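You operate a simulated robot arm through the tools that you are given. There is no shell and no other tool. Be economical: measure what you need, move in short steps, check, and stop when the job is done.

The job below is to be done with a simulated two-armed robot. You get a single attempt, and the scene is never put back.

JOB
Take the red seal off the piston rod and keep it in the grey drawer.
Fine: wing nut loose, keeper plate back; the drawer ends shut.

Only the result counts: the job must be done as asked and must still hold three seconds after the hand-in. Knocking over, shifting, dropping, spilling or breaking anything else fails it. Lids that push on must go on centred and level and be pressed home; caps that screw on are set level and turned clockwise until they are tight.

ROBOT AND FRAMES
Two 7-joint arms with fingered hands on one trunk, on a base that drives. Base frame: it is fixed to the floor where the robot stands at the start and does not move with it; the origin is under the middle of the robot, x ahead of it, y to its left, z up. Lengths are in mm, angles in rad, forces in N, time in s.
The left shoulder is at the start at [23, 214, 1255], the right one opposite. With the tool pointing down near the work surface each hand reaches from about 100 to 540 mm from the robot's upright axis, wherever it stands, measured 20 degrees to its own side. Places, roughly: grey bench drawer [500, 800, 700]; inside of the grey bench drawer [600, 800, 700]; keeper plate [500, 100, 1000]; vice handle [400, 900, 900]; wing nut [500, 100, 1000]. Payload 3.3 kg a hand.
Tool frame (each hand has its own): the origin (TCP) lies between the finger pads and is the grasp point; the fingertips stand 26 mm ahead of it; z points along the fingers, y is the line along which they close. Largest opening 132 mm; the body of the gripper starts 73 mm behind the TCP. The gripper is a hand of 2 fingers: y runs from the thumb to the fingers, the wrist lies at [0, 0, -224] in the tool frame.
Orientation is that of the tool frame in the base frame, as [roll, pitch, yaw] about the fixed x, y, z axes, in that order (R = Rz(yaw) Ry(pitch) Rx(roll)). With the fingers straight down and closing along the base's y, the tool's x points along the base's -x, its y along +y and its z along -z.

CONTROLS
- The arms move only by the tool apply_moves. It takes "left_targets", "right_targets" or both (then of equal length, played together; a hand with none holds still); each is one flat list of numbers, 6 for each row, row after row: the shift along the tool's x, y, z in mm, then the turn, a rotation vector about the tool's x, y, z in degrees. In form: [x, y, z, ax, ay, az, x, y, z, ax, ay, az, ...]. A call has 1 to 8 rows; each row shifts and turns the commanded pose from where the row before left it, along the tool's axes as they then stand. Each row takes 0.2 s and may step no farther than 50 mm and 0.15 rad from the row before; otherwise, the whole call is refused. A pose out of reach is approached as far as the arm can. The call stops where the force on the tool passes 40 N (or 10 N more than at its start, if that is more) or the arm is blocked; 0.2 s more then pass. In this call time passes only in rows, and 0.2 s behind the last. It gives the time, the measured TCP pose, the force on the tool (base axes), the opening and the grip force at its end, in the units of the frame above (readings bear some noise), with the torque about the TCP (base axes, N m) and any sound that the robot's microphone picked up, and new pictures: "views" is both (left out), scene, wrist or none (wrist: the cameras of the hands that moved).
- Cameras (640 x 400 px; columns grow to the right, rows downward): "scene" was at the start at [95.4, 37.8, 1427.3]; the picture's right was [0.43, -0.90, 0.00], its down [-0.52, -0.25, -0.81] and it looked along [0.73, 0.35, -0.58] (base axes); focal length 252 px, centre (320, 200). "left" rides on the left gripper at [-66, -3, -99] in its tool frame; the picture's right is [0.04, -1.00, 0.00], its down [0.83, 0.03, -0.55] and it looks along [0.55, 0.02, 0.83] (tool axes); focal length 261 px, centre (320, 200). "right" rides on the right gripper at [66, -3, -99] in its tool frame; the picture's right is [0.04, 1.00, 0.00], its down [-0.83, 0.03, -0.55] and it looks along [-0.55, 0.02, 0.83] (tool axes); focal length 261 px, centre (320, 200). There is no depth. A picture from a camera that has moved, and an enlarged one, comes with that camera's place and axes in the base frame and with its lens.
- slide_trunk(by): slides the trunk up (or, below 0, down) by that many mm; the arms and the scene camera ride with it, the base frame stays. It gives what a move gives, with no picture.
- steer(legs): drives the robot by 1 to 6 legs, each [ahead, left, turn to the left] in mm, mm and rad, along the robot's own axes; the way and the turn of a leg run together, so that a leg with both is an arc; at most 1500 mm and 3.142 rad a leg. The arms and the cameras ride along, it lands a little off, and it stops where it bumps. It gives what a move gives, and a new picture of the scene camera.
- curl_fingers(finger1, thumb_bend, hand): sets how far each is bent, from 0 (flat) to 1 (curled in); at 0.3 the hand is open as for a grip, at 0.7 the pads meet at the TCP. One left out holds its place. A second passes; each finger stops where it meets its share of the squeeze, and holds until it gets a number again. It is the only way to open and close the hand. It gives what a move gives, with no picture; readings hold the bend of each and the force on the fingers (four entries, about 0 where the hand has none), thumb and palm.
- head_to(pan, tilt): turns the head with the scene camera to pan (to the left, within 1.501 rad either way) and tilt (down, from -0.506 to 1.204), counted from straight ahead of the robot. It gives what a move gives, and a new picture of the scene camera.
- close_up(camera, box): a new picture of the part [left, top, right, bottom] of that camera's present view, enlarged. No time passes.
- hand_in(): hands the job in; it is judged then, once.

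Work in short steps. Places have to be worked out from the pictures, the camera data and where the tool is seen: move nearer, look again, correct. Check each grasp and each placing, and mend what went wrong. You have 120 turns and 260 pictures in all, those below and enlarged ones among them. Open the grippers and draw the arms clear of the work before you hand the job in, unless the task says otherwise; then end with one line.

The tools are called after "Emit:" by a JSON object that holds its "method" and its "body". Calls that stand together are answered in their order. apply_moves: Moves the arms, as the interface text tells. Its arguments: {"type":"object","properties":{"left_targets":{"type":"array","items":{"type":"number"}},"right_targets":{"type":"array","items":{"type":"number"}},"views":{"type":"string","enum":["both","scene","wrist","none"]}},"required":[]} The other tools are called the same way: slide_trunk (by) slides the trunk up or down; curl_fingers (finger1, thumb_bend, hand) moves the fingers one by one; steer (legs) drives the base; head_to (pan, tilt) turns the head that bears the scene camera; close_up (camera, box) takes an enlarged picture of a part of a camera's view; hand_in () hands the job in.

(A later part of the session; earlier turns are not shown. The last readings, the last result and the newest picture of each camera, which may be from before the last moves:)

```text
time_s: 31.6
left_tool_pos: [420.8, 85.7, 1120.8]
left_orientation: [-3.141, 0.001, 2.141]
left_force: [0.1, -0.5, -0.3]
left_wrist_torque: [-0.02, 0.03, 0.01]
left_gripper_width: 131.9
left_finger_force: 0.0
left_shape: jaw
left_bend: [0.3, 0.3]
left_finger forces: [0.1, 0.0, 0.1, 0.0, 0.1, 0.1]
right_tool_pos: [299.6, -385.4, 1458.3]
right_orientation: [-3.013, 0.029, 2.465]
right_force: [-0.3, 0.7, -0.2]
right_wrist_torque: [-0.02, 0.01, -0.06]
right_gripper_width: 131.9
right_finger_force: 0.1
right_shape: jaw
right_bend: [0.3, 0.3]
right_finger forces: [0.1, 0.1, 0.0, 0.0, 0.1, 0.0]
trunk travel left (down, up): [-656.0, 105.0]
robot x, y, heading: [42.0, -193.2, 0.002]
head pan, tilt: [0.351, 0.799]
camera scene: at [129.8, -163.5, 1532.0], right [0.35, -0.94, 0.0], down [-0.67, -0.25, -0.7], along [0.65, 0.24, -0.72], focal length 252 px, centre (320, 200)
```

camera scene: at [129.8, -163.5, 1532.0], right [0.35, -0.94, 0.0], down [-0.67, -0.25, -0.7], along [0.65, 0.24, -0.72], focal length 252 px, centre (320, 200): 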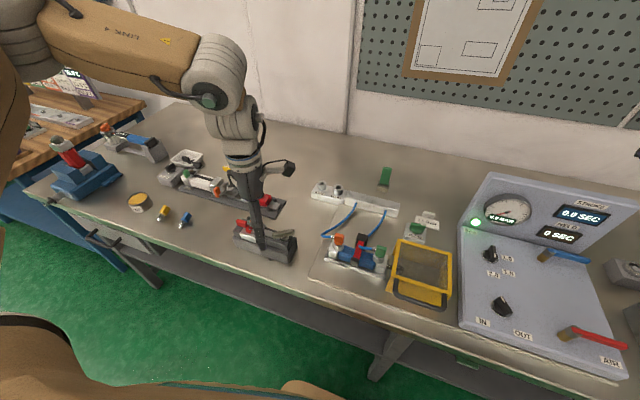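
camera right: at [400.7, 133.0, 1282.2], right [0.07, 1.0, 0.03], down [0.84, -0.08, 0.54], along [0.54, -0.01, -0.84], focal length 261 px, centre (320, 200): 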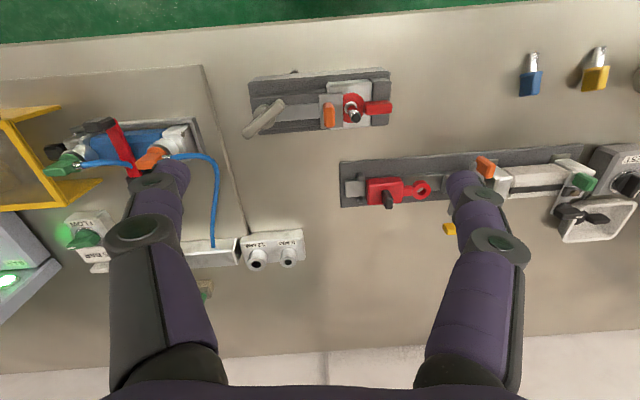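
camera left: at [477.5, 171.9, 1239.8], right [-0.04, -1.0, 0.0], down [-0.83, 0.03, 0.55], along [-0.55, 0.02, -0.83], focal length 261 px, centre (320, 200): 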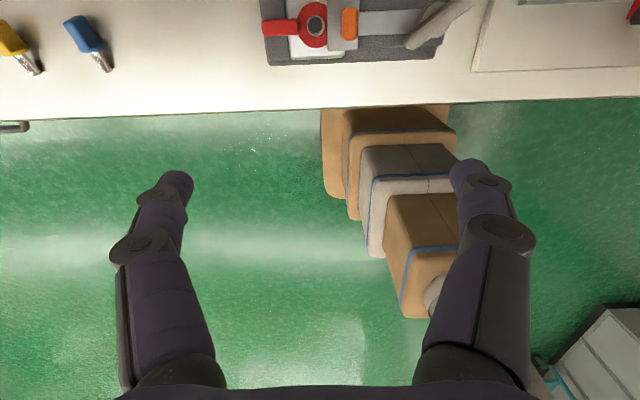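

The reach is good here. Closing direction is about 33°, matching the bar. I move over the nut centre and look with the wrist camera.

Emit:
{"method": "apply_moves", "body": {"left_targets": [-21, 20, 0, 0, 0, 0, -21, 20, 10, 0, 0, 0], "views": "both"}}

Emit:
{"method": "close_up", "body": {"camera": "scene", "box": [200, 200, 320, 275]}}

```text
time_s: 32.2
left_tool_pos: [441.9, 89.7, 1116.8]
left_orientation: [3.139, 0.003, 2.145]
left_force: [-0.1, -0.4, -0.2]
left_wrist_torque: [0.0, -0.01, -0.01]
left_gripper_width: 131.9
left_finger_force: 0.0
left_shape: jaw
left_bend: [0.3, 0.3]
left_finger forces: [0.1, 0.1, 0.1, 0.0, 0.0, 0.0]
left hand out of reach, approached as far as the arm can: row 1, 2
right_tool_pos: [298.4, -385.5, 1457.1]
right_orientation: [-3.016, 0.031, 2.465]
right_force: [0.3, -0.6, -0.6]
right_wrist_torque: [0.0, 0.01, -0.02]
right_gripper_width: 131.9
right_finger_force: 0.1
right_shape: jaw
right_bend: [0.3, 0.3]
right_finger forces: [0.1, 0.0, 0.0, 0.0, 0.1, 0.1]
trunk travel left (down, up): [-656.0, 105.0]
robot x, y, heading: [39.6, -190.1, 0.003]
head pan, tilt: [0.351, 0.799]
camera scene: at [129.0, -163.8, 1532.1], right [0.35, -0.94, 0.0], down [-0.67, -0.25, -0.7], along [0.65, 0.24, -0.72], focal length 252 px, centre (320, 200)
camera left: at [474.3, 32.1, 1213.7], right [-0.86, -0.51, 0.0], down [-0.42, 0.72, 0.55], along [-0.28, 0.48, -0.83], focal length 261 px, centre (320, 200)
```

scene: 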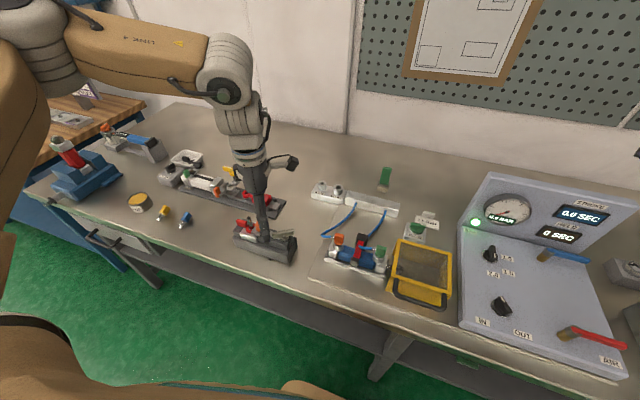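
left: 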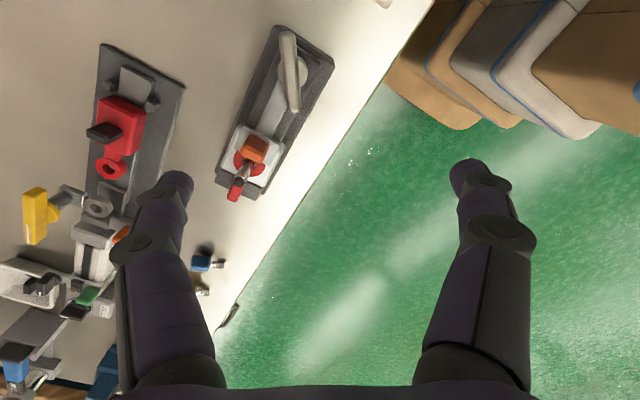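

```text
5.33 times, centred on (260, 238) of scene
camera zoom: at [129.0, -163.8, 1532.1], right [0.35, -0.94, 0.0], down [-0.67, -0.25, -0.7], along [0.65, 0.24, -0.72], focal length 1346 px, centre (640, 0)
```

zoom: 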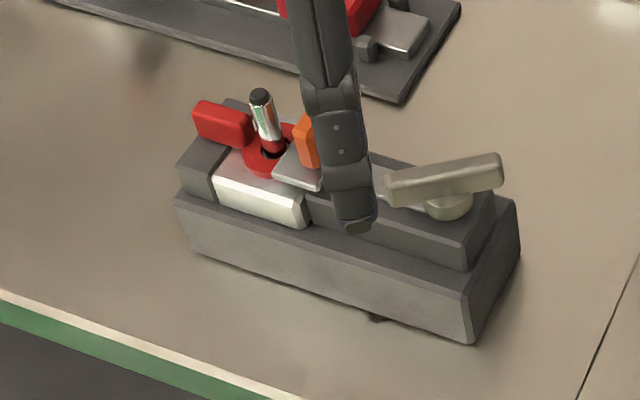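

Stuck short again at (442,90). I test extending straight ahead first, with some outward y, before swinging inward.

Emit:
{"method": "apply_moves", "body": {"left_targets": [0, 40, 0, 0, 0, 0, 0, 40, 0, 0, 0, 0], "views": "none"}}

Emit:
{"method": "apply_moves", "body": {"left_targets": [-25, 0, 0, 0, 0, 0, -25, 0, 0, 0, 0, 0], "views": "scene"}}

```text
time_s: 32.9
left_tool_pos: [439.1, 112.3, 1115.8]
left_orientation: [3.139, 0.002, 2.143]
left_force: [1.1, 0.4, -0.1]
left_wrist_torque: [0.0, 0.02, -0.01]
left_gripper_width: 132.0
left_finger_force: 0.1
left_shape: jaw
left_bend: [0.3, 0.3]
left_finger forces: [0.0, 0.0, 0.1, 0.1, 0.0, 0.0]
left hand out of reach, approached as far as the arm can: row 1, 2
right_tool_pos: [298.8, -385.6, 1457.6]
right_orientation: [-3.014, 0.028, 2.464]
right_force: [-0.3, 0.1, -0.5]
right_wrist_torque: [-0.01, -0.01, 0.02]
right_gripper_width: 132.0
right_finger_force: 0.0
right_shape: jaw
right_bend: [0.3, 0.3]
right_finger forces: [0.0, 0.0, 0.1, 0.1, 0.0, 0.1]
trunk travel left (down, up): [-656.0, 105.0]
robot x, y, heading: [45.0, -188.8, 0.002]
head pan, tilt: [0.351, 0.799]
```

```text
time_s: 33.5
left_tool_pos: [439.4, 84.9, 1122.5]
left_orientation: [-3.142, 0.002, 2.144]
left_force: [-0.3, 0.1, -0.5]
left_wrist_torque: [-0.02, 0.0, 0.04]
left_gripper_width: 131.7
left_finger_force: 0.0
left_shape: jaw
left_bend: [0.3, 0.3]
left_finger forces: [0.0, 0.0, 0.0, 0.0, 0.0, 0.1]
left hand out of reach, approached as far as the arm can: row 1, 2
right_tool_pos: [299.1, -386.6, 1458.5]
right_orientation: [-3.013, 0.029, 2.465]
right_force: [-0.3, 0.0, -0.9]
right_wrist_torque: [0.04, 0.0, 0.0]
right_gripper_width: 131.8
right_finger_force: 0.0
right_shape: jaw
right_bend: [0.3, 0.3]
right_finger forces: [0.1, 0.0, 0.0, 0.0, 0.1, 0.1]
trunk travel left (down, up): [-656.0, 105.0]
robot x, y, heading: [41.4, -192.5, -0.0]
head pan, tilt: [0.351, 0.799]
camera scene: at [129.5, -162.8, 1532.0], right [0.35, -0.94, 0.0], down [-0.67, -0.25, -0.7], along [0.65, 0.24, -0.72], focal length 252 px, centre (320, 200)
```

scene: 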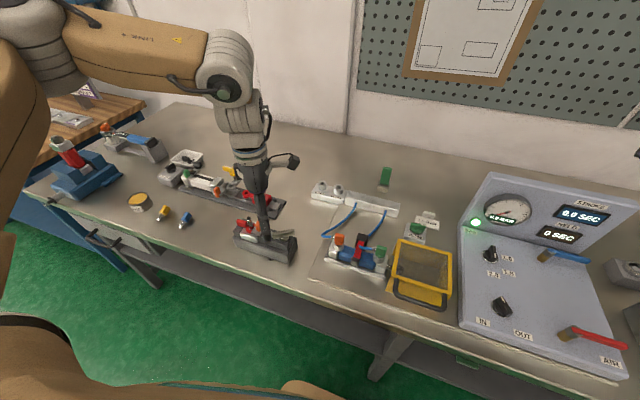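

I check whether this is true reach or a solver stall by using very small steps outward along +x.

Emit:
{"method": "apply_moves", "body": {"left_targets": [-3, 5, 0, 0, 0, 0, -3, 5, 0, 0, 0, 0, -3, 5, 0, 0, 0, 0, -3, 5, 0, 0, 0, 0], "views": "none"}}

Emit:
{"method": "apply_moves", "body": {"left_targets": [0, 0, 15, 0, 0, 0, 0, 0, 15, 0, 0, 0, 0, 0, 15, 0, 0, 0, 0, 0, 10, 0, 0, 0], "views": "none"}}

```text
time_s: 34.5
left_tool_pos: [441.7, 86.2, 1120.6]
left_orientation: [3.139, 0.0, 2.143]
left_force: [-0.2, -1.1, 0.4]
left_wrist_torque: [0.01, -0.02, 0.04]
left_gripper_width: 131.4
left_finger_force: 0.0
left_shape: jaw
left_bend: [0.3, 0.3]
left_finger forces: [0.1, 0.0, 0.0, 0.0, 0.0, 0.0]
left hand out of reach, approached as far as the arm can: row 1, 2, 3, 4
right_tool_pos: [299.2, -384.2, 1458.0]
right_orientation: [-3.013, 0.03, 2.463]
right_force: [-0.1, 0.1, 0.5]
right_wrist_torque: [0.0, 0.0, 0.01]
right_gripper_width: 132.0
right_finger_force: 0.0
right_shape: jaw
right_bend: [0.3, 0.3]
right_finger forces: [0.1, 0.1, 0.0, 0.0, 0.0, 0.0]
trunk travel left (down, up): [-656.0, 105.0]
robot x, y, heading: [43.3, -191.4, 0.002]
head pan, tilt: [0.351, 0.799]
```

```text
time_s: 35.5
left_tool_pos: [430.6, 101.2, 1073.3]
left_orientation: [3.141, 0.003, 2.14]
left_force: [0.0, -0.8, -0.1]
left_wrist_torque: [-0.02, -0.01, 0.0]
left_gripper_width: 131.8
left_finger_force: 0.1
left_shape: jaw
left_bend: [0.3, 0.3]
left_finger forces: [0.0, 0.1, 0.0, 0.0, 0.1, 0.1]
left hand out of reach, approached as far as the arm can: row 1, 2, 3, 4
right_tool_pos: [298.4, -385.1, 1457.8]
right_orientation: [-3.015, 0.03, 2.464]
right_force: [0.2, -0.2, -0.3]
right_wrist_torque: [-0.02, -0.04, 0.01]
right_gripper_width: 131.6
right_finger_force: 0.0
right_shape: jaw
right_bend: [0.3, 0.3]
right_finger forces: [0.1, 0.0, 0.0, 0.0, 0.1, 0.1]
trunk travel left (down, up): [-656.0, 105.0]
robot x, y, heading: [41.1, -187.4, 0.002]
head pan, tilt: [0.351, 0.799]
```

The left hand behaves as if on a maximum-reach sphere of about 385 mm from the shoulder, with the elbow visibly bent. I look at the left arm to understand its joints.

Emit:
{"method": "head_to", "body": {"pan": 0.9, "tilt": 0.25}}

```text
time_s: 36.4
left_tool_pos: [430.7, 100.8, 1074.9]
left_orientation: [3.141, 0.003, 2.142]
left_force: [1.1, -0.8, 0.8]
left_wrist_torque: [-0.01, 0.02, -0.03]
left_gripper_width: 131.8
left_finger_force: 0.0
left_shape: jaw
left_bend: [0.3, 0.3]
left_finger forces: [0.0, 0.0, 0.0, 0.1, 0.0, 0.0]
right_tool_pos: [298.8, -385.9, 1458.8]
right_orientation: [-3.014, 0.028, 2.465]
right_force: [0.4, 0.2, 0.4]
right_wrist_torque: [0.01, 0.01, 0.0]
right_gripper_width: 131.7
right_finger_force: 0.0
right_shape: jaw
right_bend: [0.3, 0.3]
right_finger forces: [0.0, 0.0, 0.0, 0.0, 0.1, 0.0]
trunk travel left (down, up): [-656.0, 105.0]
robot x, y, heading: [42.1, -191.2, -0.0]
head pan, tilt: [0.901, 0.25]
camera scene: at [112.1, -117.5, 1581.0], right [0.78, -0.62, 0.0], down [-0.15, -0.19, -0.97], along [0.6, 0.76, -0.25], focal length 252 px, centre (320, 200)
```

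scene: 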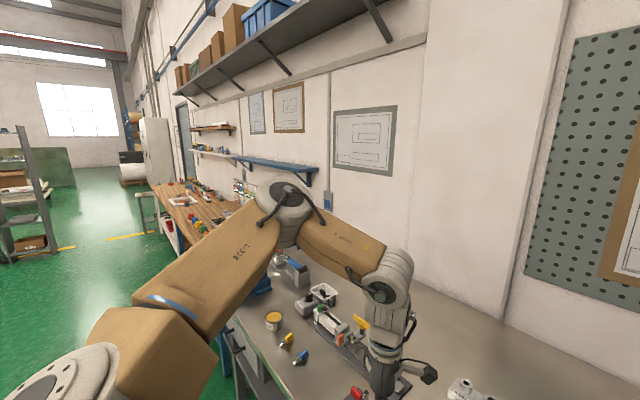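

The inward bound sits near 35° off the robot's heading, while the left arm is comfortable near 50°. So instead of reaching inward I'll turn the whole robot right by 0.7 rad, so the fixture lies near 50° to its left. First I draw the hand back and up.

Emit:
{"method": "apply_moves", "body": {"left_targets": [16, -25, -25, 0, 0, 0, 16, -25, -25, 0, 0, 0], "views": "none"}}

Emit:
{"method": "steer", "body": {"legs": [[-40, 175, 0], [0, 0, -0.7]]}}

Emit:
{"method": "head_to", "body": {"pan": 0.85, "tilt": 0.7}}

```text
time_s: 37.0
left_tool_pos: [370.3, 100.1, 1124.3]
left_orientation: [-3.139, 0.0, 2.142]
left_force: [0.2, 0.0, -0.4]
left_wrist_torque: [0.02, 0.02, 0.02]
left_gripper_width: 131.9
left_finger_force: 0.1
left_shape: jaw
left_bend: [0.3, 0.3]
left_finger forces: [0.1, 0.0, 0.0, 0.1, 0.0, 0.0]
right_tool_pos: [297.9, -385.1, 1459.0]
right_orientation: [-3.016, 0.031, 2.464]
right_force: [-0.1, -0.6, -0.3]
right_wrist_torque: [-0.03, -0.01, 0.0]
right_gripper_width: 131.8
right_finger_force: 0.1
right_shape: jaw
right_bend: [0.3, 0.3]
right_finger forces: [0.0, 0.1, 0.0, 0.0, 0.1, 0.0]
trunk travel left (down, up): [-656.0, 105.0]
robot x, y, heading: [40.2, -189.1, -0.001]
head pan, tilt: [0.901, 0.25]
```

```text
time_s: 40.4
left_tool_pos: [441.1, -3.9, 1123.7]
left_orientation: [-3.141, 0.002, 1.444]
left_force: [0.2, -0.8, 0.0]
left_wrist_torque: [-0.03, 0.01, 0.01]
left_gripper_width: 132.0
left_finger_force: 0.0
left_shape: jaw
left_bend: [0.3, 0.3]
left_finger forces: [0.1, 0.0, 0.1, 0.1, 0.0, 0.0]
right_tool_pos: [73.0, -330.4, 1458.0]
right_orientation: [-3.015, 0.03, 1.766]
right_force: [0.8, -0.2, 0.8]
right_wrist_torque: [0.01, 0.01, -0.01]
right_gripper_width: 131.9
right_finger_force: 0.2
right_shape: jaw
right_bend: [0.3, 0.3]
right_finger forces: [0.0, 0.1, 0.0, 0.0, 0.1, 0.0]
trunk travel left (down, up): [-656.0, 105.0]
robot x, y, heading: [3.8, -15.3, -0.701]
head pan, tilt: [0.901, 0.25]
camera scene: at [103.1, -3.2, 1581.1], right [0.2, -0.98, 0.0], down [-0.24, -0.05, -0.97], along [0.95, 0.2, -0.25], focal length 252 px, centre (320, 200)
```

scene: 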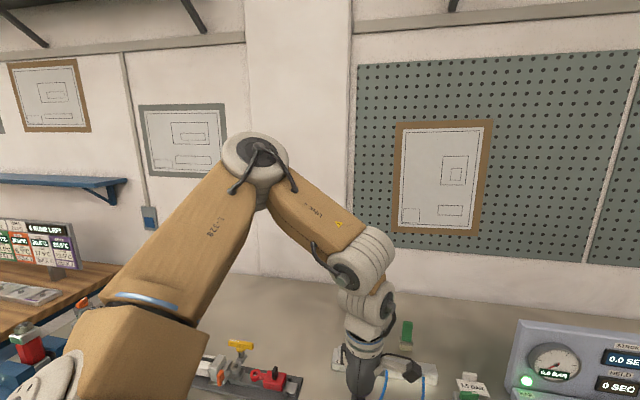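

```text
time_s: 41.3
left_tool_pos: [441.0, -3.6, 1124.6]
left_orientation: [-3.141, 0.001, 1.443]
left_force: [0.6, -0.2, -0.1]
left_wrist_torque: [0.02, 0.02, -0.03]
left_gripper_width: 132.0
left_finger_force: 0.0
left_shape: jaw
left_bend: [0.3, 0.3]
left_finger forces: [0.1, 0.0, 0.1, 0.0, 0.0, 0.0]
right_tool_pos: [73.7, -328.6, 1457.2]
right_orientation: [-3.013, 0.03, 1.766]
right_force: [-0.2, 0.5, -0.1]
right_wrist_torque: [-0.02, 0.02, -0.04]
right_gripper_width: 131.8
right_finger_force: 0.0
right_shape: jaw
right_bend: [0.3, 0.3]
right_finger forces: [0.0, 0.0, 0.0, 0.0, 0.1, 0.0]
trunk travel left (down, up): [-656.0, 105.0]
robot x, y, heading: [0.3, -12.4, -0.696]
head pan, tilt: [0.85, 0.7]
camera scene: at [95.7, -8.9, 1540.3], right [0.15, -0.99, 0.0], down [-0.64, -0.1, -0.77], along [0.76, 0.12, -0.64], focal length 252 px, centre (320, 200)
```

scene: 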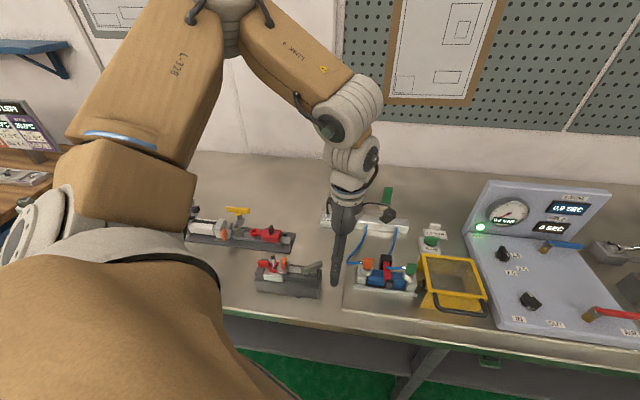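

Now I move to above the nut and turn the hand back CCW by 40° so the closing line is about 33°.

Emit:
{"method": "apply_moves", "body": {"left_targets": [40, 13.5, 0, 0, 0, 0, 40, 13.5, 0, 0, 0, 0, 0, 0, 0, 0, 0, -8, 0, 0, 0, 0, 0, -8, 0, 0, 0, 0, 0, -8, 0, 0, 0, 0, 0, -8, 0, 0, 0, 0, 0, -8], "views": "wrist"}}

Emit:
{"method": "close_up", "body": {"camera": "scene", "box": [230, 230, 350, 305]}}

```text
time_s: 42.9
left_tool_pos: [478.5, 72.6, 1124.5]
left_orientation: [-3.142, 0.001, 2.144]
left_force: [-1.1, -0.2, -0.4]
left_wrist_torque: [-0.02, 0.01, 0.0]
left_gripper_width: 131.9
left_finger_force: 0.0
left_shape: jaw
left_bend: [0.3, 0.3]
left_finger forces: [0.0, 0.0, 0.1, 0.0, 0.0, 0.1]
right_tool_pos: [72.5, -329.2, 1457.0]
right_orientation: [-3.013, 0.031, 1.766]
right_force: [0.1, -0.3, 0.4]
right_wrist_torque: [0.01, 0.0, 0.01]
right_gripper_width: 131.8
right_finger_force: 0.1
right_shape: jaw
right_bend: [0.3, 0.3]
right_finger forces: [0.0, 0.0, 0.1, 0.1, 0.1, 0.0]
trunk travel left (down, up): [-656.0, 105.0]
robot x, y, heading: [3.5, -13.8, -0.694]
head pan, tilt: [0.85, 0.7]
camera left: at [510.8, 15.7, 1221.5], right [-0.86, -0.51, 0.0], down [-0.42, 0.72, 0.55], along [-0.28, 0.48, -0.83], focal length 261 px, centre (320, 200)
```

left: 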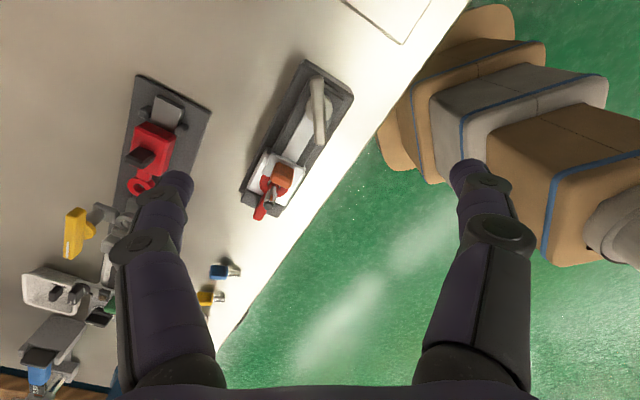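

```text
5.33 times, centred on (290, 268) of scene
camera zoom: at [95.6, -8.7, 1540.2], right [0.15, -0.99, 0.0], down [-0.64, -0.1, -0.76], along [0.76, 0.12, -0.64], focal length 1346 px, centre (480, -160)
```

zoom: 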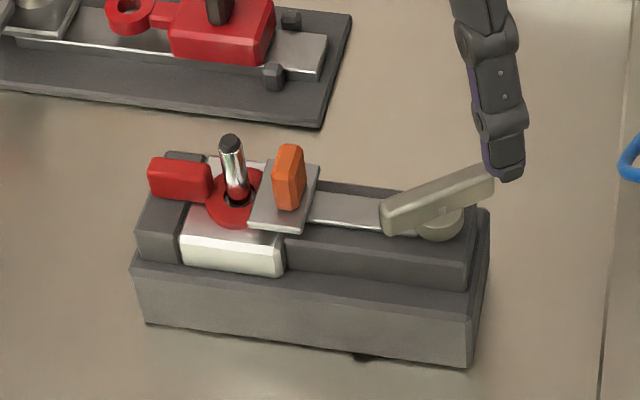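

The pose is exact now. From the wrist camera the bar runs from (497,50) to (462,99), centre about (480,75), with its top near z 988. I descend to z≈1000 with the open fingers straddling it.

Emit:
{"method": "apply_moves", "body": {"left_targets": [1, 2, 40, 0, 0, 0, 0, 0, 42, 0, 0, -2.5, 0, 0, 40, 0, 0, 0], "views": "wrist"}}

Emit:
{"method": "close_up", "body": {"camera": "scene", "box": [230, 210, 390, 310]}}

```text
time_s: 43.7
left_tool_pos: [479.8, 74.2, 1000.9]
left_orientation: [-3.141, 0.001, 2.184]
left_force: [-0.7, 0.2, 0.3]
left_wrist_torque: [0.01, 0.02, 0.01]
left_gripper_width: 131.8
left_finger_force: 0.1
left_shape: jaw
left_bend: [0.3, 0.3]
left_finger forces: [0.0, 0.0, 0.0, 0.1, 0.0, 0.0]
right_tool_pos: [73.6, -330.8, 1457.3]
right_orientation: [-3.015, 0.029, 1.766]
right_force: [0.3, 0.9, 0.2]
right_wrist_torque: [-0.01, 0.0, 0.01]
right_gripper_width: 131.8
right_finger_force: 0.1
right_shape: jaw
right_bend: [0.3, 0.3]
right_finger forces: [0.1, 0.0, 0.0, 0.0, 0.0, 0.0]
trunk travel left (down, up): [-656.0, 105.0]
robot x, y, heading: [1.1, -17.2, -0.703]
head pan, tilt: [0.85, 0.7]
camera left: at [515.3, 19.3, 1098.5], right [-0.84, -0.54, 0.0], down [-0.45, 0.7, 0.55], along [-0.3, 0.46, -0.83], focal length 261 px, centre (320, 200)
```

left: 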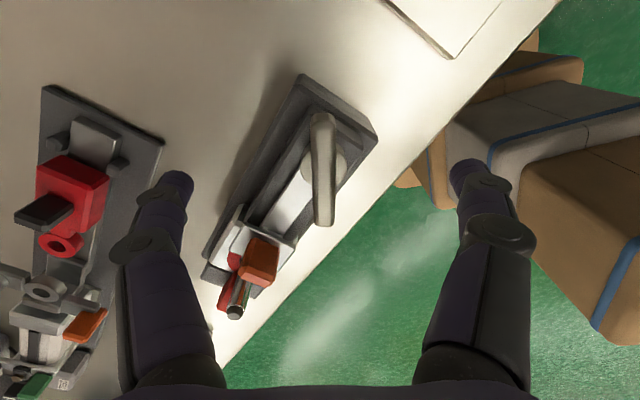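

```text
4.00 times, centred on (310, 260) of scene
camera zoom: at [96.4, -9.1, 1540.2], right [0.15, -0.99, 0.0], down [-0.64, -0.1, -0.76], along [0.76, 0.12, -0.64], focal length 1010 px, centre (360, -40)
```

zoom: 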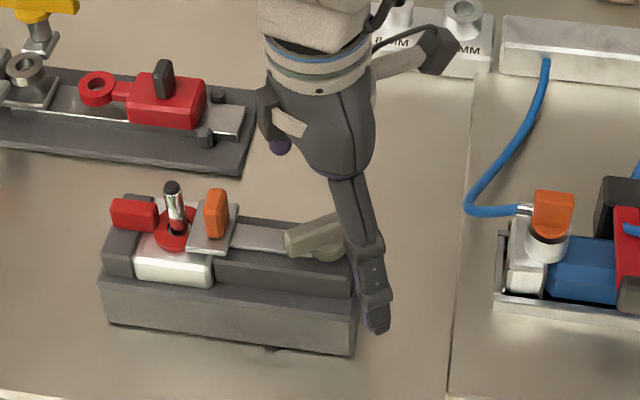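

The bar is centred between the fingers. I lower 6 mm more, shift a little along the bar, then close gently on it.

Emit:
{"method": "apply_moves", "body": {"left_targets": [-4, 0, 6, 0, 0, 0], "views": "none"}}

Emit:
{"method": "curl_fingers", "body": {"hand": "left", "finger1": 0.65, "thumb_bend": 0.65}}

Emit:
{"method": "close_up", "body": {"camera": "left", "box": [160, 50, 480, 250]}}

```text
time_s: 44.1
left_tool_pos: [481.3, 71.7, 996.3]
left_orientation: [3.141, 0.001, 2.185]
left_force: [0.6, 0.4, -0.1]
left_wrist_torque: [-0.01, -0.01, 0.0]
left_gripper_width: 131.8
left_finger_force: 0.1
left_shape: jaw
left_bend: [0.3, 0.3]
left_finger forces: [0.0, 0.1, 0.0, 0.1, 0.0, 0.0]
right_tool_pos: [72.9, -329.8, 1457.6]
right_orientation: [-3.013, 0.03, 1.765]
right_force: [0.3, 0.5, -0.5]
right_wrist_torque: [0.0, 0.01, 0.0]
right_gripper_width: 131.7
right_finger_force: 0.0
right_shape: jaw
right_bend: [0.3, 0.3]
right_finger forces: [0.0, 0.0, 0.0, 0.1, 0.1, 0.0]
trunk travel left (down, up): [-656.0, 105.0]
robot x, y, heading: [0.8, -10.6, -0.699]
head pan, tilt: [0.85, 0.7]
```

```text
time_s: 45.1
left_tool_pos: [481.2, 70.4, 996.1]
left_orientation: [3.14, 0.001, 2.186]
left_force: [-2.2, 0.2, -0.5]
left_wrist_torque: [-0.03, 0.05, 0.03]
left_gripper_width: 23.4
left_finger_force: 1.7
left_shape: fingers
left_bend: [0.63, 0.64]
left_finger forces: [0.8, 0.0, 0.0, 0.0, 2.5, 0.1]
right_tool_pos: [72.6, -329.9, 1458.1]
right_orientation: [-3.014, 0.03, 1.766]
right_force: [0.2, -0.1, 0.8]
right_wrist_torque: [-0.04, 0.01, 0.01]
right_gripper_width: 132.1
right_finger_force: 0.0
right_shape: jaw
right_bend: [0.3, 0.3]
right_finger forces: [0.1, 0.0, 0.0, 0.1, 0.1, 0.1]
trunk travel left (down, up): [-656.0, 105.0]
robot x, y, heading: [2.0, -12.2, -0.702]
head pan, tilt: [0.85, 0.7]
```

```text
2.00 times, centred on (320, 150) of left
camera zoom: at [516.7, 15.8, 1093.4], right [-0.84, -0.54, 0.0], down [-0.45, 0.7, 0.55], along [-0.3, 0.46, -0.83], focal length 521 px, centre (320, 300)
```

zoom: 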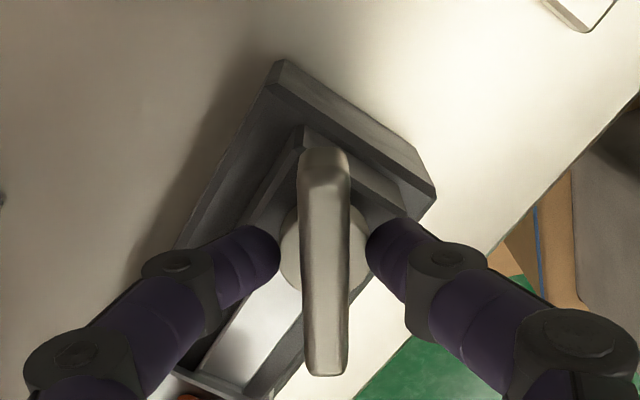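

The fingertips seem to touch the disc beneath, with gaps to the bar. I raise 5 mm so the tips sit on the bar itself, and squeeze.

Emit:
{"method": "curl_fingers", "body": {"hand": "left", "finger1": 0.61, "thumb_bend": 0.61}}

Emit:
{"method": "apply_moves", "body": {"left_targets": [0, 0, -5, 0, 0, 0], "views": "none"}}

Emit:
{"method": "curl_fingers", "body": {"hand": "left", "finger1": 0.72, "thumb_bend": 0.72}}

Emit:
{"method": "close_up", "body": {"camera": "left", "box": [160, 50, 480, 250]}}

```text
time_s: 46.1
left_tool_pos: [480.2, 70.4, 996.0]
left_orientation: [-3.141, 0.001, 2.186]
left_force: [-0.2, 0.5, -0.2]
left_wrist_torque: [0.0, -0.01, 0.01]
left_gripper_width: 29.4
left_finger_force: 0.1
left_shape: fingers
left_bend: [0.61, 0.61]
left_finger forces: [0.0, 0.0, 0.1, 0.0, 0.1, 0.0]
right_tool_pos: [72.7, -328.6, 1457.8]
right_orientation: [-3.014, 0.029, 1.767]
right_force: [0.5, -0.7, 0.1]
right_wrist_torque: [-0.02, 0.0, -0.01]
right_gripper_width: 132.0
right_finger_force: 0.0
right_shape: jaw
right_bend: [0.3, 0.3]
right_finger forces: [0.1, 0.0, 0.0, 0.0, 0.0, 0.0]
trunk travel left (down, up): [-656.0, 105.0]
robot x, y, heading: [2.0, -15.1, -0.698]
head pan, tilt: [0.85, 0.7]
```

```text
time_s: 46.5
left_tool_pos: [480.1, 70.8, 1002.5]
left_orientation: [-3.141, 0.0, 2.186]
left_force: [0.0, 0.1, 0.0]
left_wrist_torque: [-0.01, 0.02, 0.01]
left_gripper_width: 29.2
left_finger_force: 0.1
left_shape: fingers
left_bend: [0.61, 0.61]
left_finger forces: [0.0, 0.0, 0.0, 0.0, 0.1, 0.0]
right_tool_pos: [72.7, -330.1, 1457.9]
right_orientation: [-3.015, 0.03, 1.766]
right_force: [0.8, 0.4, 0.2]
right_wrist_torque: [0.0, -0.01, -0.02]
right_gripper_width: 131.6
right_finger_force: 0.0
right_shape: jaw
right_bend: [0.3, 0.3]
right_finger forces: [0.1, 0.1, 0.1, 0.0, 0.0, 0.0]
trunk travel left (down, up): [-656.0, 105.0]
robot x, y, heading: [2.2, -18.6, -0.699]
head pan, tilt: [0.85, 0.7]
```

```text
time_s: 47.5
left_tool_pos: [480.5, 70.2, 1000.7]
left_orientation: [-3.141, 0.001, 2.184]
left_force: [-3.1, -1.4, -2.1]
left_wrist_torque: [-0.05, 0.05, 0.0]
left_gripper_width: 9.3
left_finger_force: 5.1
left_shape: fingers
left_bend: [0.7, 0.68]
left_finger forces: [3.1, 0.0, 0.0, 0.1, 6.7, 0.0]
right_tool_pos: [73.0, -328.8, 1457.4]
right_orientation: [-3.014, 0.031, 1.767]
right_force: [-0.3, 0.5, -0.3]
right_wrist_torque: [0.04, -0.03, 0.01]
right_gripper_width: 132.1
right_finger_force: 0.0
right_shape: jaw
right_bend: [0.3, 0.3]
right_finger forces: [0.1, 0.0, 0.0, 0.1, 0.0, 0.0]
trunk travel left (down, up): [-656.0, 105.0]
robot x, y, heading: [3.3, -14.1, -0.703]
head pan, tilt: [0.85, 0.7]
```

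```text
2.00 times, centred on (320, 150) of left
camera zoom: at [516.4, 16.0, 1098.4], right [-0.84, -0.54, 0.0], down [-0.45, 0.7, 0.55], along [-0.3, 0.46, -0.83], focal length 521 px, centre (320, 300)
```

zoom: 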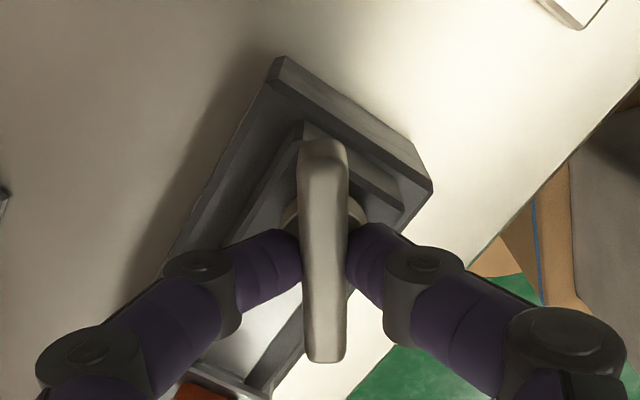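

The bar is firmly gripped about its centre. I turn it counter-clockwise (tool z negative) in small rows to loosen.

Emit:
{"method": "apply_moves", "body": {"left_targets": [0, 0, 0, 0, 0, -8, 0, 0, 0, 0, 0, -8, 0, 0, 0, 0, 0, -8, 0, 0, 0, 0, 0, -8], "views": "wrist"}}

```text
time_s: 48.5
left_tool_pos: [480.9, 71.6, 1001.4]
left_orientation: [-3.141, -0.001, 2.748]
left_force: [-3.9, 1.5, -2.5]
left_wrist_torque: [0.06, 0.1, -0.01]
left_gripper_width: 9.5
left_finger_force: 4.8
left_shape: fingers
left_bend: [0.7, 0.69]
left_finger forces: [4.4, 0.1, 0.0, 0.0, 4.8, 0.0]
right_tool_pos: [71.7, -329.4, 1457.2]
right_orientation: [-3.014, 0.03, 1.767]
right_force: [0.7, -0.1, -0.3]
right_wrist_torque: [-0.01, 0.01, 0.01]
right_gripper_width: 132.1
right_finger_force: 0.2
right_shape: jaw
right_bend: [0.3, 0.3]
right_finger forces: [0.0, 0.1, 0.0, 0.0, 0.0, 0.0]
trunk travel left (down, up): [-656.0, 105.0]
robot x, y, heading: [0.4, -12.5, -0.696]
head pan, tilt: [0.85, 0.7]
camera left: at [540.4, 43.2, 1098.3], right [-0.42, -0.91, 0.0], down [-0.76, 0.35, 0.55], along [-0.5, 0.23, -0.83], focal length 261 px, centre (320, 200)
```

left: 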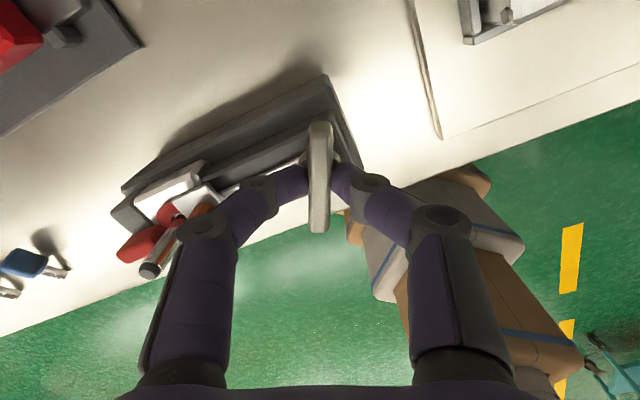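

The bar turns with the hand at low effort. I continue another 40°, watching the force.

Emit:
{"method": "apply_moves", "body": {"left_targets": [0, 0, 0, 0, 0, -8, 0, 0, 0, 0, 0, -8, 0, 0, 0, 0, 0, -8, 0, 0, 0, 0, 0, -8, 0, 0, 0, 0, 0, -8, 0, 0, 0, 0, 0, -8, 0, 0, 0, 0, 0, -8], "views": "wrist"}}

```text
time_s: 50.1
left_tool_pos: [482.4, 72.3, 1000.8]
left_orientation: [3.141, -0.001, -2.559]
left_force: [0.6, 2.0, -2.2]
left_wrist_torque: [0.09, -0.01, -0.05]
left_gripper_width: 9.7
left_finger_force: 5.0
left_shape: fingers
left_bend: [0.7, 0.69]
left_finger forces: [6.4, 0.0, 0.0, 0.1, 3.4, 0.0]
right_tool_pos: [72.2, -327.4, 1457.2]
right_orientation: [-3.013, 0.031, 1.766]
right_force: [-0.5, -0.7, 0.6]
right_wrist_torque: [-0.02, -0.05, 0.0]
right_gripper_width: 131.9
right_finger_force: 0.1
right_shape: jaw
right_bend: [0.3, 0.3]
right_finger forces: [0.1, 0.0, 0.0, 0.0, 0.0, 0.1]
trunk travel left (down, up): [-656.0, 105.0]
robot x, y, heading: [3.3, -16.5, -0.696]
head pan, tilt: [0.85, 0.7]
camera left: at [537.5, 105.2, 1098.4], right [0.52, -0.86, 0.0], down [-0.71, -0.43, 0.55], along [-0.47, -0.28, -0.83], focal length 261 px, centre (320, 200)
```

left: 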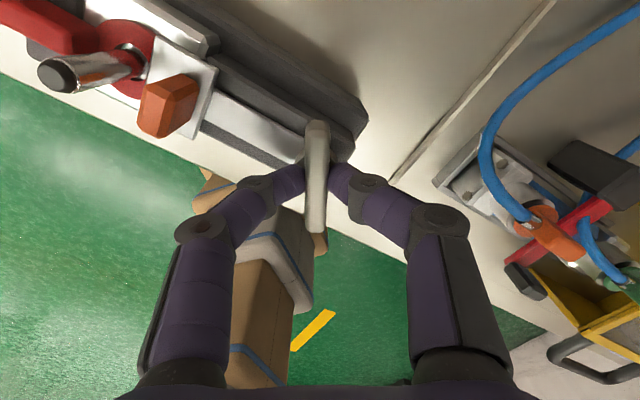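

About 88° so far with no rise in torque. I continue another 56° to be safely loose.

Emit:
{"method": "apply_moves", "body": {"left_targets": [0, 0, 0, 0, 0, -8, 0, 0, 0, 0, 0, -8, 0, 0, 0, 0, 0, -8, 0, 0, 0, 0, 0, -8, 0, 0, 0, 0, 0, -8, 0, 0, 0, 0, 0, -8, 0, 0, 0, 0, 0, -8], "views": "wrist"}}

```text
time_s: 51.7
left_tool_pos: [480.3, 72.2, 1000.7]
left_orientation: [3.141, -0.001, -1.583]
left_force: [-1.6, 8.2, 0.2]
left_wrist_torque: [0.14, 0.1, -0.05]
left_gripper_width: 9.3
left_finger_force: 5.3
left_shape: fingers
left_bend: [0.7, 0.69]
left_finger forces: [6.9, 0.1, 0.0, 0.0, 4.2, 0.0]
right_tool_pos: [74.0, -328.6, 1458.3]
right_orientation: [-3.014, 0.032, 1.766]
right_force: [-0.7, -0.1, -0.1]
right_wrist_torque: [0.01, 0.01, -0.02]
right_gripper_width: 132.0
right_finger_force: 0.0
right_shape: jaw
right_bend: [0.3, 0.3]
right_finger forces: [0.0, 0.0, 0.0, 0.0, 0.0, 0.1]
trunk travel left (down, up): [-656.0, 105.0]
robot x, y, heading: [3.6, -13.2, -0.697]
head pan, tilt: [0.85, 0.7]
camera left: at [484.3, 137.1, 1098.3], right [1.0, -0.05, 0.0], down [-0.04, -0.83, 0.55], along [-0.03, -0.55, -0.83], focal length 261 px, centre (320, 200)
```

left: 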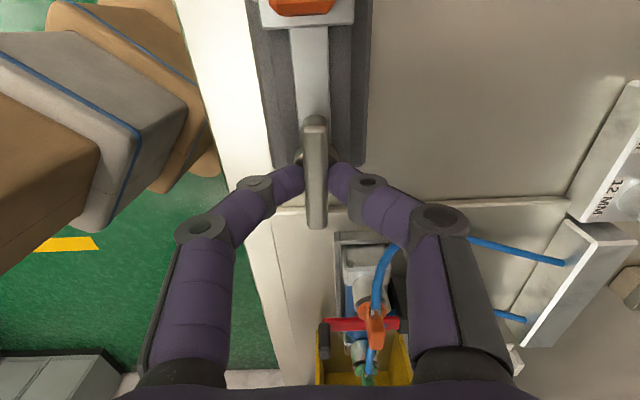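

The bar has turned about 144° in all and now lies along y. I release it, rise, and step toward the orange tab with the fingers closing along x.

Emit:
{"method": "curl_fingers", "body": {"hand": "left", "finger1": 0.45, "thumb_bend": 0.45}}

Emit:
{"method": "apply_moves", "body": {"left_targets": [0, 0, -30, 0, 0, 0, 0, 0, -30, 0, 0, 0, -37, 0, 0, 0, 0, 0, -36, 0, 0, 0, 0, 0], "views": "both"}}

Emit:
{"method": "close_up", "body": {"camera": "scene", "box": [230, 230, 350, 305]}}

```text
time_s: 52.7
left_tool_pos: [481.6, 71.5, 1001.9]
left_orientation: [3.141, 0.001, -1.585]
left_force: [0.0, -1.2, 0.6]
left_wrist_torque: [0.01, 0.01, 0.01]
left_gripper_width: 82.9
left_finger_force: 0.1
left_shape: fingers
left_bend: [0.45, 0.45]
left_finger forces: [0.0, 0.0, 0.1, 0.0, 0.1, 0.0]
right_tool_pos: [72.9, -330.7, 1458.2]
right_orientation: [-3.013, 0.032, 1.766]
right_force: [-0.2, 0.7, -0.7]
right_wrist_torque: [0.01, -0.02, 0.01]
right_gripper_width: 131.9
right_finger_force: 0.0
right_shape: jaw
right_bend: [0.3, 0.3]
right_finger forces: [0.0, 0.1, 0.0, 0.0, 0.0, 0.0]
trunk travel left (down, up): [-656.0, 105.0]
robot x, y, heading: [2.0, -15.8, -0.699]
head pan, tilt: [0.85, 0.7]
```

```text
time_s: 53.7
left_tool_pos: [482.5, 145.6, 1060.6]
left_orientation: [-3.141, 0.0, -1.587]
left_force: [-0.5, -0.2, 0.2]
left_wrist_torque: [-0.03, -0.01, 0.01]
left_gripper_width: 82.9
left_finger_force: 0.1
left_shape: fingers
left_bend: [0.45, 0.45]
left_finger forces: [0.1, 0.0, 0.0, 0.0, 0.0, 0.1]
right_tool_pos: [73.0, -328.8, 1458.4]
right_orientation: [-3.014, 0.032, 1.763]
right_force: [-0.3, 0.3, 0.0]
right_wrist_torque: [0.01, -0.01, 0.0]
right_gripper_width: 131.6
right_finger_force: 0.1
right_shape: jaw
right_bend: [0.3, 0.3]
right_finger forces: [0.1, 0.0, 0.0, 0.0, 0.0, 0.0]
trunk travel left (down, up): [-656.0, 105.0]
robot x, y, heading: [-1.2, -13.7, -0.697]
head pan, tilt: [0.85, 0.7]
camera scene: at [95.1, -7.8, 1540.3], right [0.15, -0.99, 0.0], down [-0.64, -0.1, -0.77], along [0.76, 0.12, -0.64], focal length 252 px, centre (320, 200)
camera left: at [485.5, 210.3, 1158.5], right [1.0, -0.06, 0.0], down [-0.05, -0.83, 0.55], along [-0.03, -0.55, -0.83], focal length 261 px, centre (320, 200)
```

scene: 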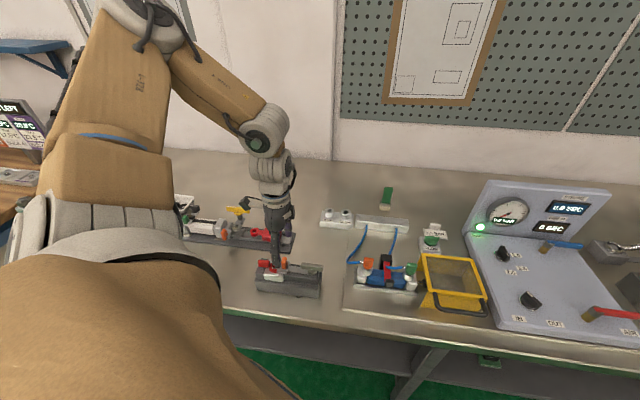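
left: 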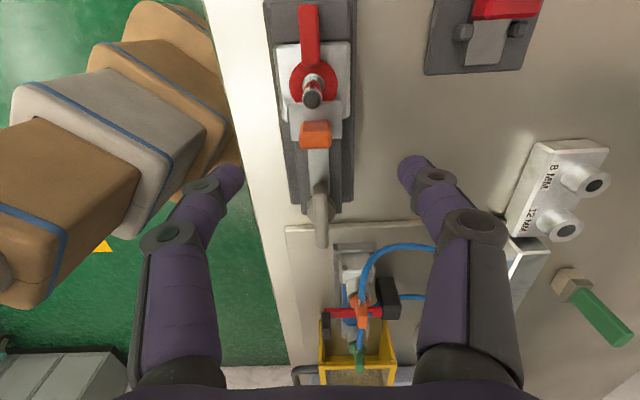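

```text
5.33 times, centred on (290, 268) of scene
camera zoom: at [95.1, -7.8, 1540.3], right [0.15, -0.99, 0.0], down [-0.64, -0.1, -0.77], along [0.76, 0.12, -0.64], focal length 1346 px, centre (480, -160)
```

zoom: 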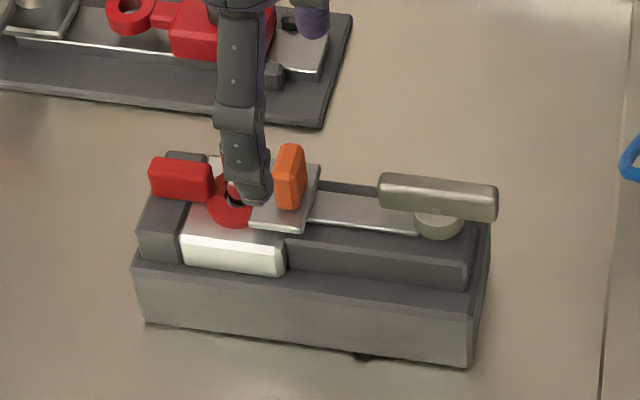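

The tab centre works out to about (481,149,984), rising to about 1000. I descend around it and close along x.

Emit:
{"method": "apply_moves", "body": {"left_targets": [-2, 0, 31, 0, 0, 0, 0, 1, 31, 0, 0, 0], "views": "none"}}

Emit:
{"method": "curl_fingers", "body": {"hand": "left", "finger1": 0.7, "thumb_bend": 0.7}}

Emit:
{"method": "close_up", "body": {"camera": "left", "box": [160, 50, 480, 250]}}

Emit:
{"method": "close_up", "body": {"camera": "scene", "box": [230, 230, 350, 305]}}

```text
time_s: 54.3
left_tool_pos: [482.7, 145.5, 999.8]
left_orientation: [-3.141, 0.001, -1.588]
left_force: [-0.2, 0.1, -0.1]
left_wrist_torque: [0.01, 0.02, 0.03]
left_gripper_width: 83.0
left_finger_force: 0.1
left_shape: fingers
left_bend: [0.45, 0.45]
left_finger forces: [0.0, 0.0, 0.0, 0.0, 0.0, 0.0]
right_tool_pos: [73.0, -329.7, 1458.5]
right_orientation: [-3.015, 0.031, 1.767]
right_force: [-0.1, -0.3, 0.3]
right_wrist_torque: [0.02, 0.02, -0.01]
right_gripper_width: 131.9
right_finger_force: 0.0
right_shape: jaw
right_bend: [0.3, 0.3]
right_finger forces: [0.0, 0.0, 0.0, 0.0, 0.0, 0.0]
trunk travel left (down, up): [-656.0, 105.0]
robot x, y, heading: [0.8, -15.1, -0.698]
head pan, tilt: [0.85, 0.7]
```

```text
time_s: 55.3
left_tool_pos: [482.0, 146.8, 999.5]
left_orientation: [3.141, 0.001, -1.584]
left_force: [-1.9, 0.2, -3.1]
left_wrist_torque: [-0.04, 0.07, -0.02]
left_gripper_width: 19.3
left_finger_force: 5.0
left_shape: fingers
left_bend: [0.63, 0.68]
left_finger forces: [6.2, 0.0, 0.0, 0.0, 4.0, 0.1]
right_tool_pos: [73.5, -330.0, 1458.1]
right_orientation: [-3.013, 0.03, 1.765]
right_force: [-0.1, -0.5, -0.1]
right_wrist_torque: [0.03, -0.02, 0.02]
right_gripper_width: 132.0
right_finger_force: 0.1
right_shape: jaw
right_bend: [0.3, 0.3]
right_finger forces: [0.0, 0.0, 0.0, 0.0, 0.0, 0.0]
trunk travel left (down, up): [-656.0, 105.0]
robot x, y, heading: [1.2, -18.5, -0.7]
head pan, tilt: [0.85, 0.7]
```

```text
2.00 times, centred on (320, 150) of left
camera zoom: at [485.3, 211.0, 1096.8], right [1.0, -0.06, 0.0], down [-0.05, -0.83, 0.55], along [-0.03, -0.55, -0.83], focal length 521 px, centre (320, 300)
```

zoom: 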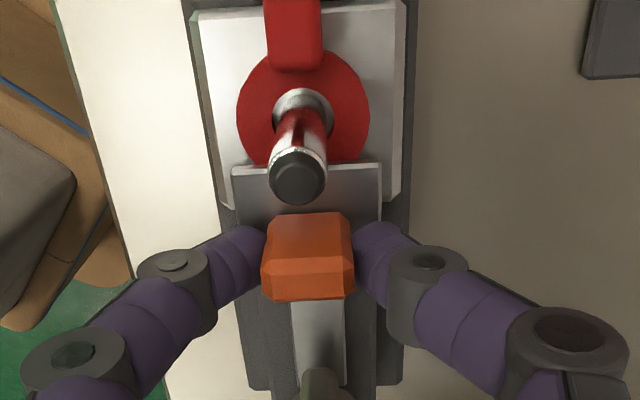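

```text
5.33 times, centred on (290, 268) of scene
camera zoom: at [95.5, -8.8, 1540.2], right [0.15, -0.99, 0.0], down [-0.64, -0.1, -0.76], along [0.76, 0.12, -0.64], focal length 1346 px, centre (480, -160)
```

zoom: 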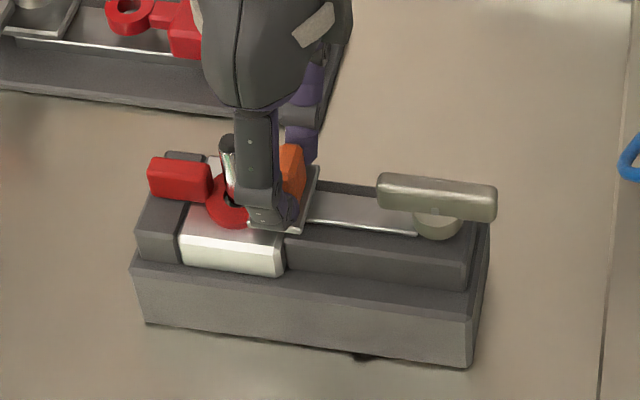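

The tab is gripped. I slide the keeper plate back along −y by 28 mm in small steps.

Emit:
{"method": "apply_moves", "body": {"left_targets": [7, 0, 0, 0, 0, 0, 7, 0, 0, 0, 0, 0, 7, 0, 0, 0, 0, 0, 7, 0, 0, 0, 0, 0], "views": "wrist"}}

Emit:
{"method": "close_up", "body": {"camera": "left", "box": [160, 0, 480, 200]}}

```text
time_s: 56.3
left_tool_pos: [481.9, 119.7, 1000.3]
left_orientation: [3.141, 0.001, -1.586]
left_force: [0.8, 3.7, -0.8]
left_wrist_torque: [0.09, 0.0, -0.01]
left_gripper_width: 18.8
left_finger_force: 5.5
left_shape: fingers
left_bend: [0.63, 0.68]
left_finger forces: [5.3, 0.0, 0.0, 0.0, 5.5, 0.0]
right_tool_pos: [73.0, -329.3, 1457.2]
right_orientation: [-3.014, 0.029, 1.767]
right_force: [-0.3, 0.1, -0.5]
right_wrist_torque: [-0.02, 0.0, 0.0]
right_gripper_width: 131.9
right_finger_force: 0.1
right_shape: jaw
right_bend: [0.3, 0.3]
right_finger forces: [0.1, 0.0, 0.0, 0.0, 0.1, 0.0]
trunk travel left (down, up): [-656.0, 105.0]
robot x, y, heading: [-0.4, -12.8, -0.696]
head pan, tilt: [0.85, 0.7]
camera left: at [484.9, 184.0, 1096.6], right [1.0, -0.06, 0.0], down [-0.05, -0.83, 0.55], along [-0.03, -0.55, -0.83], focal length 261 px, centre (320, 200)
```

left: 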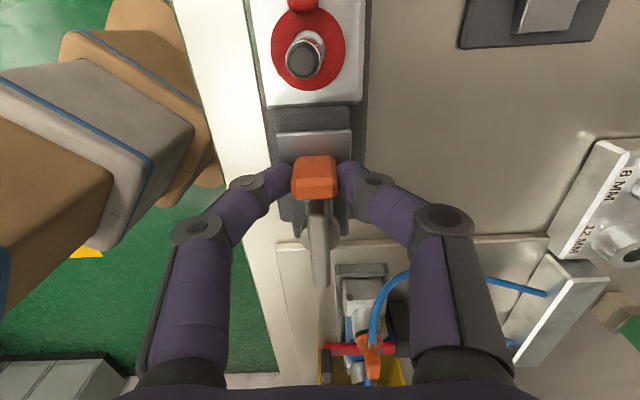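

```text
2.00 times, centred on (320, 100) of left
camera zoom: at [484.9, 184.0, 1096.6], right [1.0, -0.06, 0.0], down [-0.05, -0.83, 0.55], along [-0.03, -0.55, -0.83], focal length 521 px, centre (320, 400)
```

zoom: 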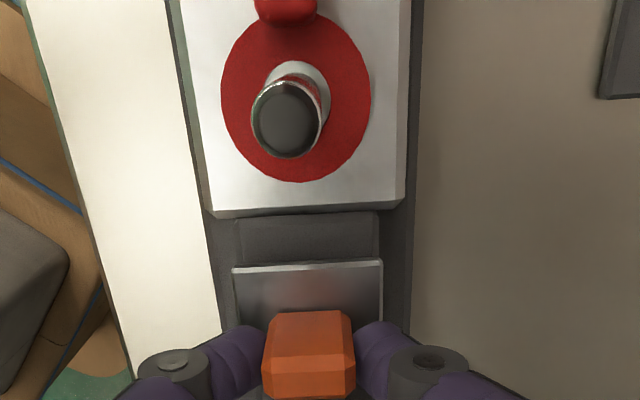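

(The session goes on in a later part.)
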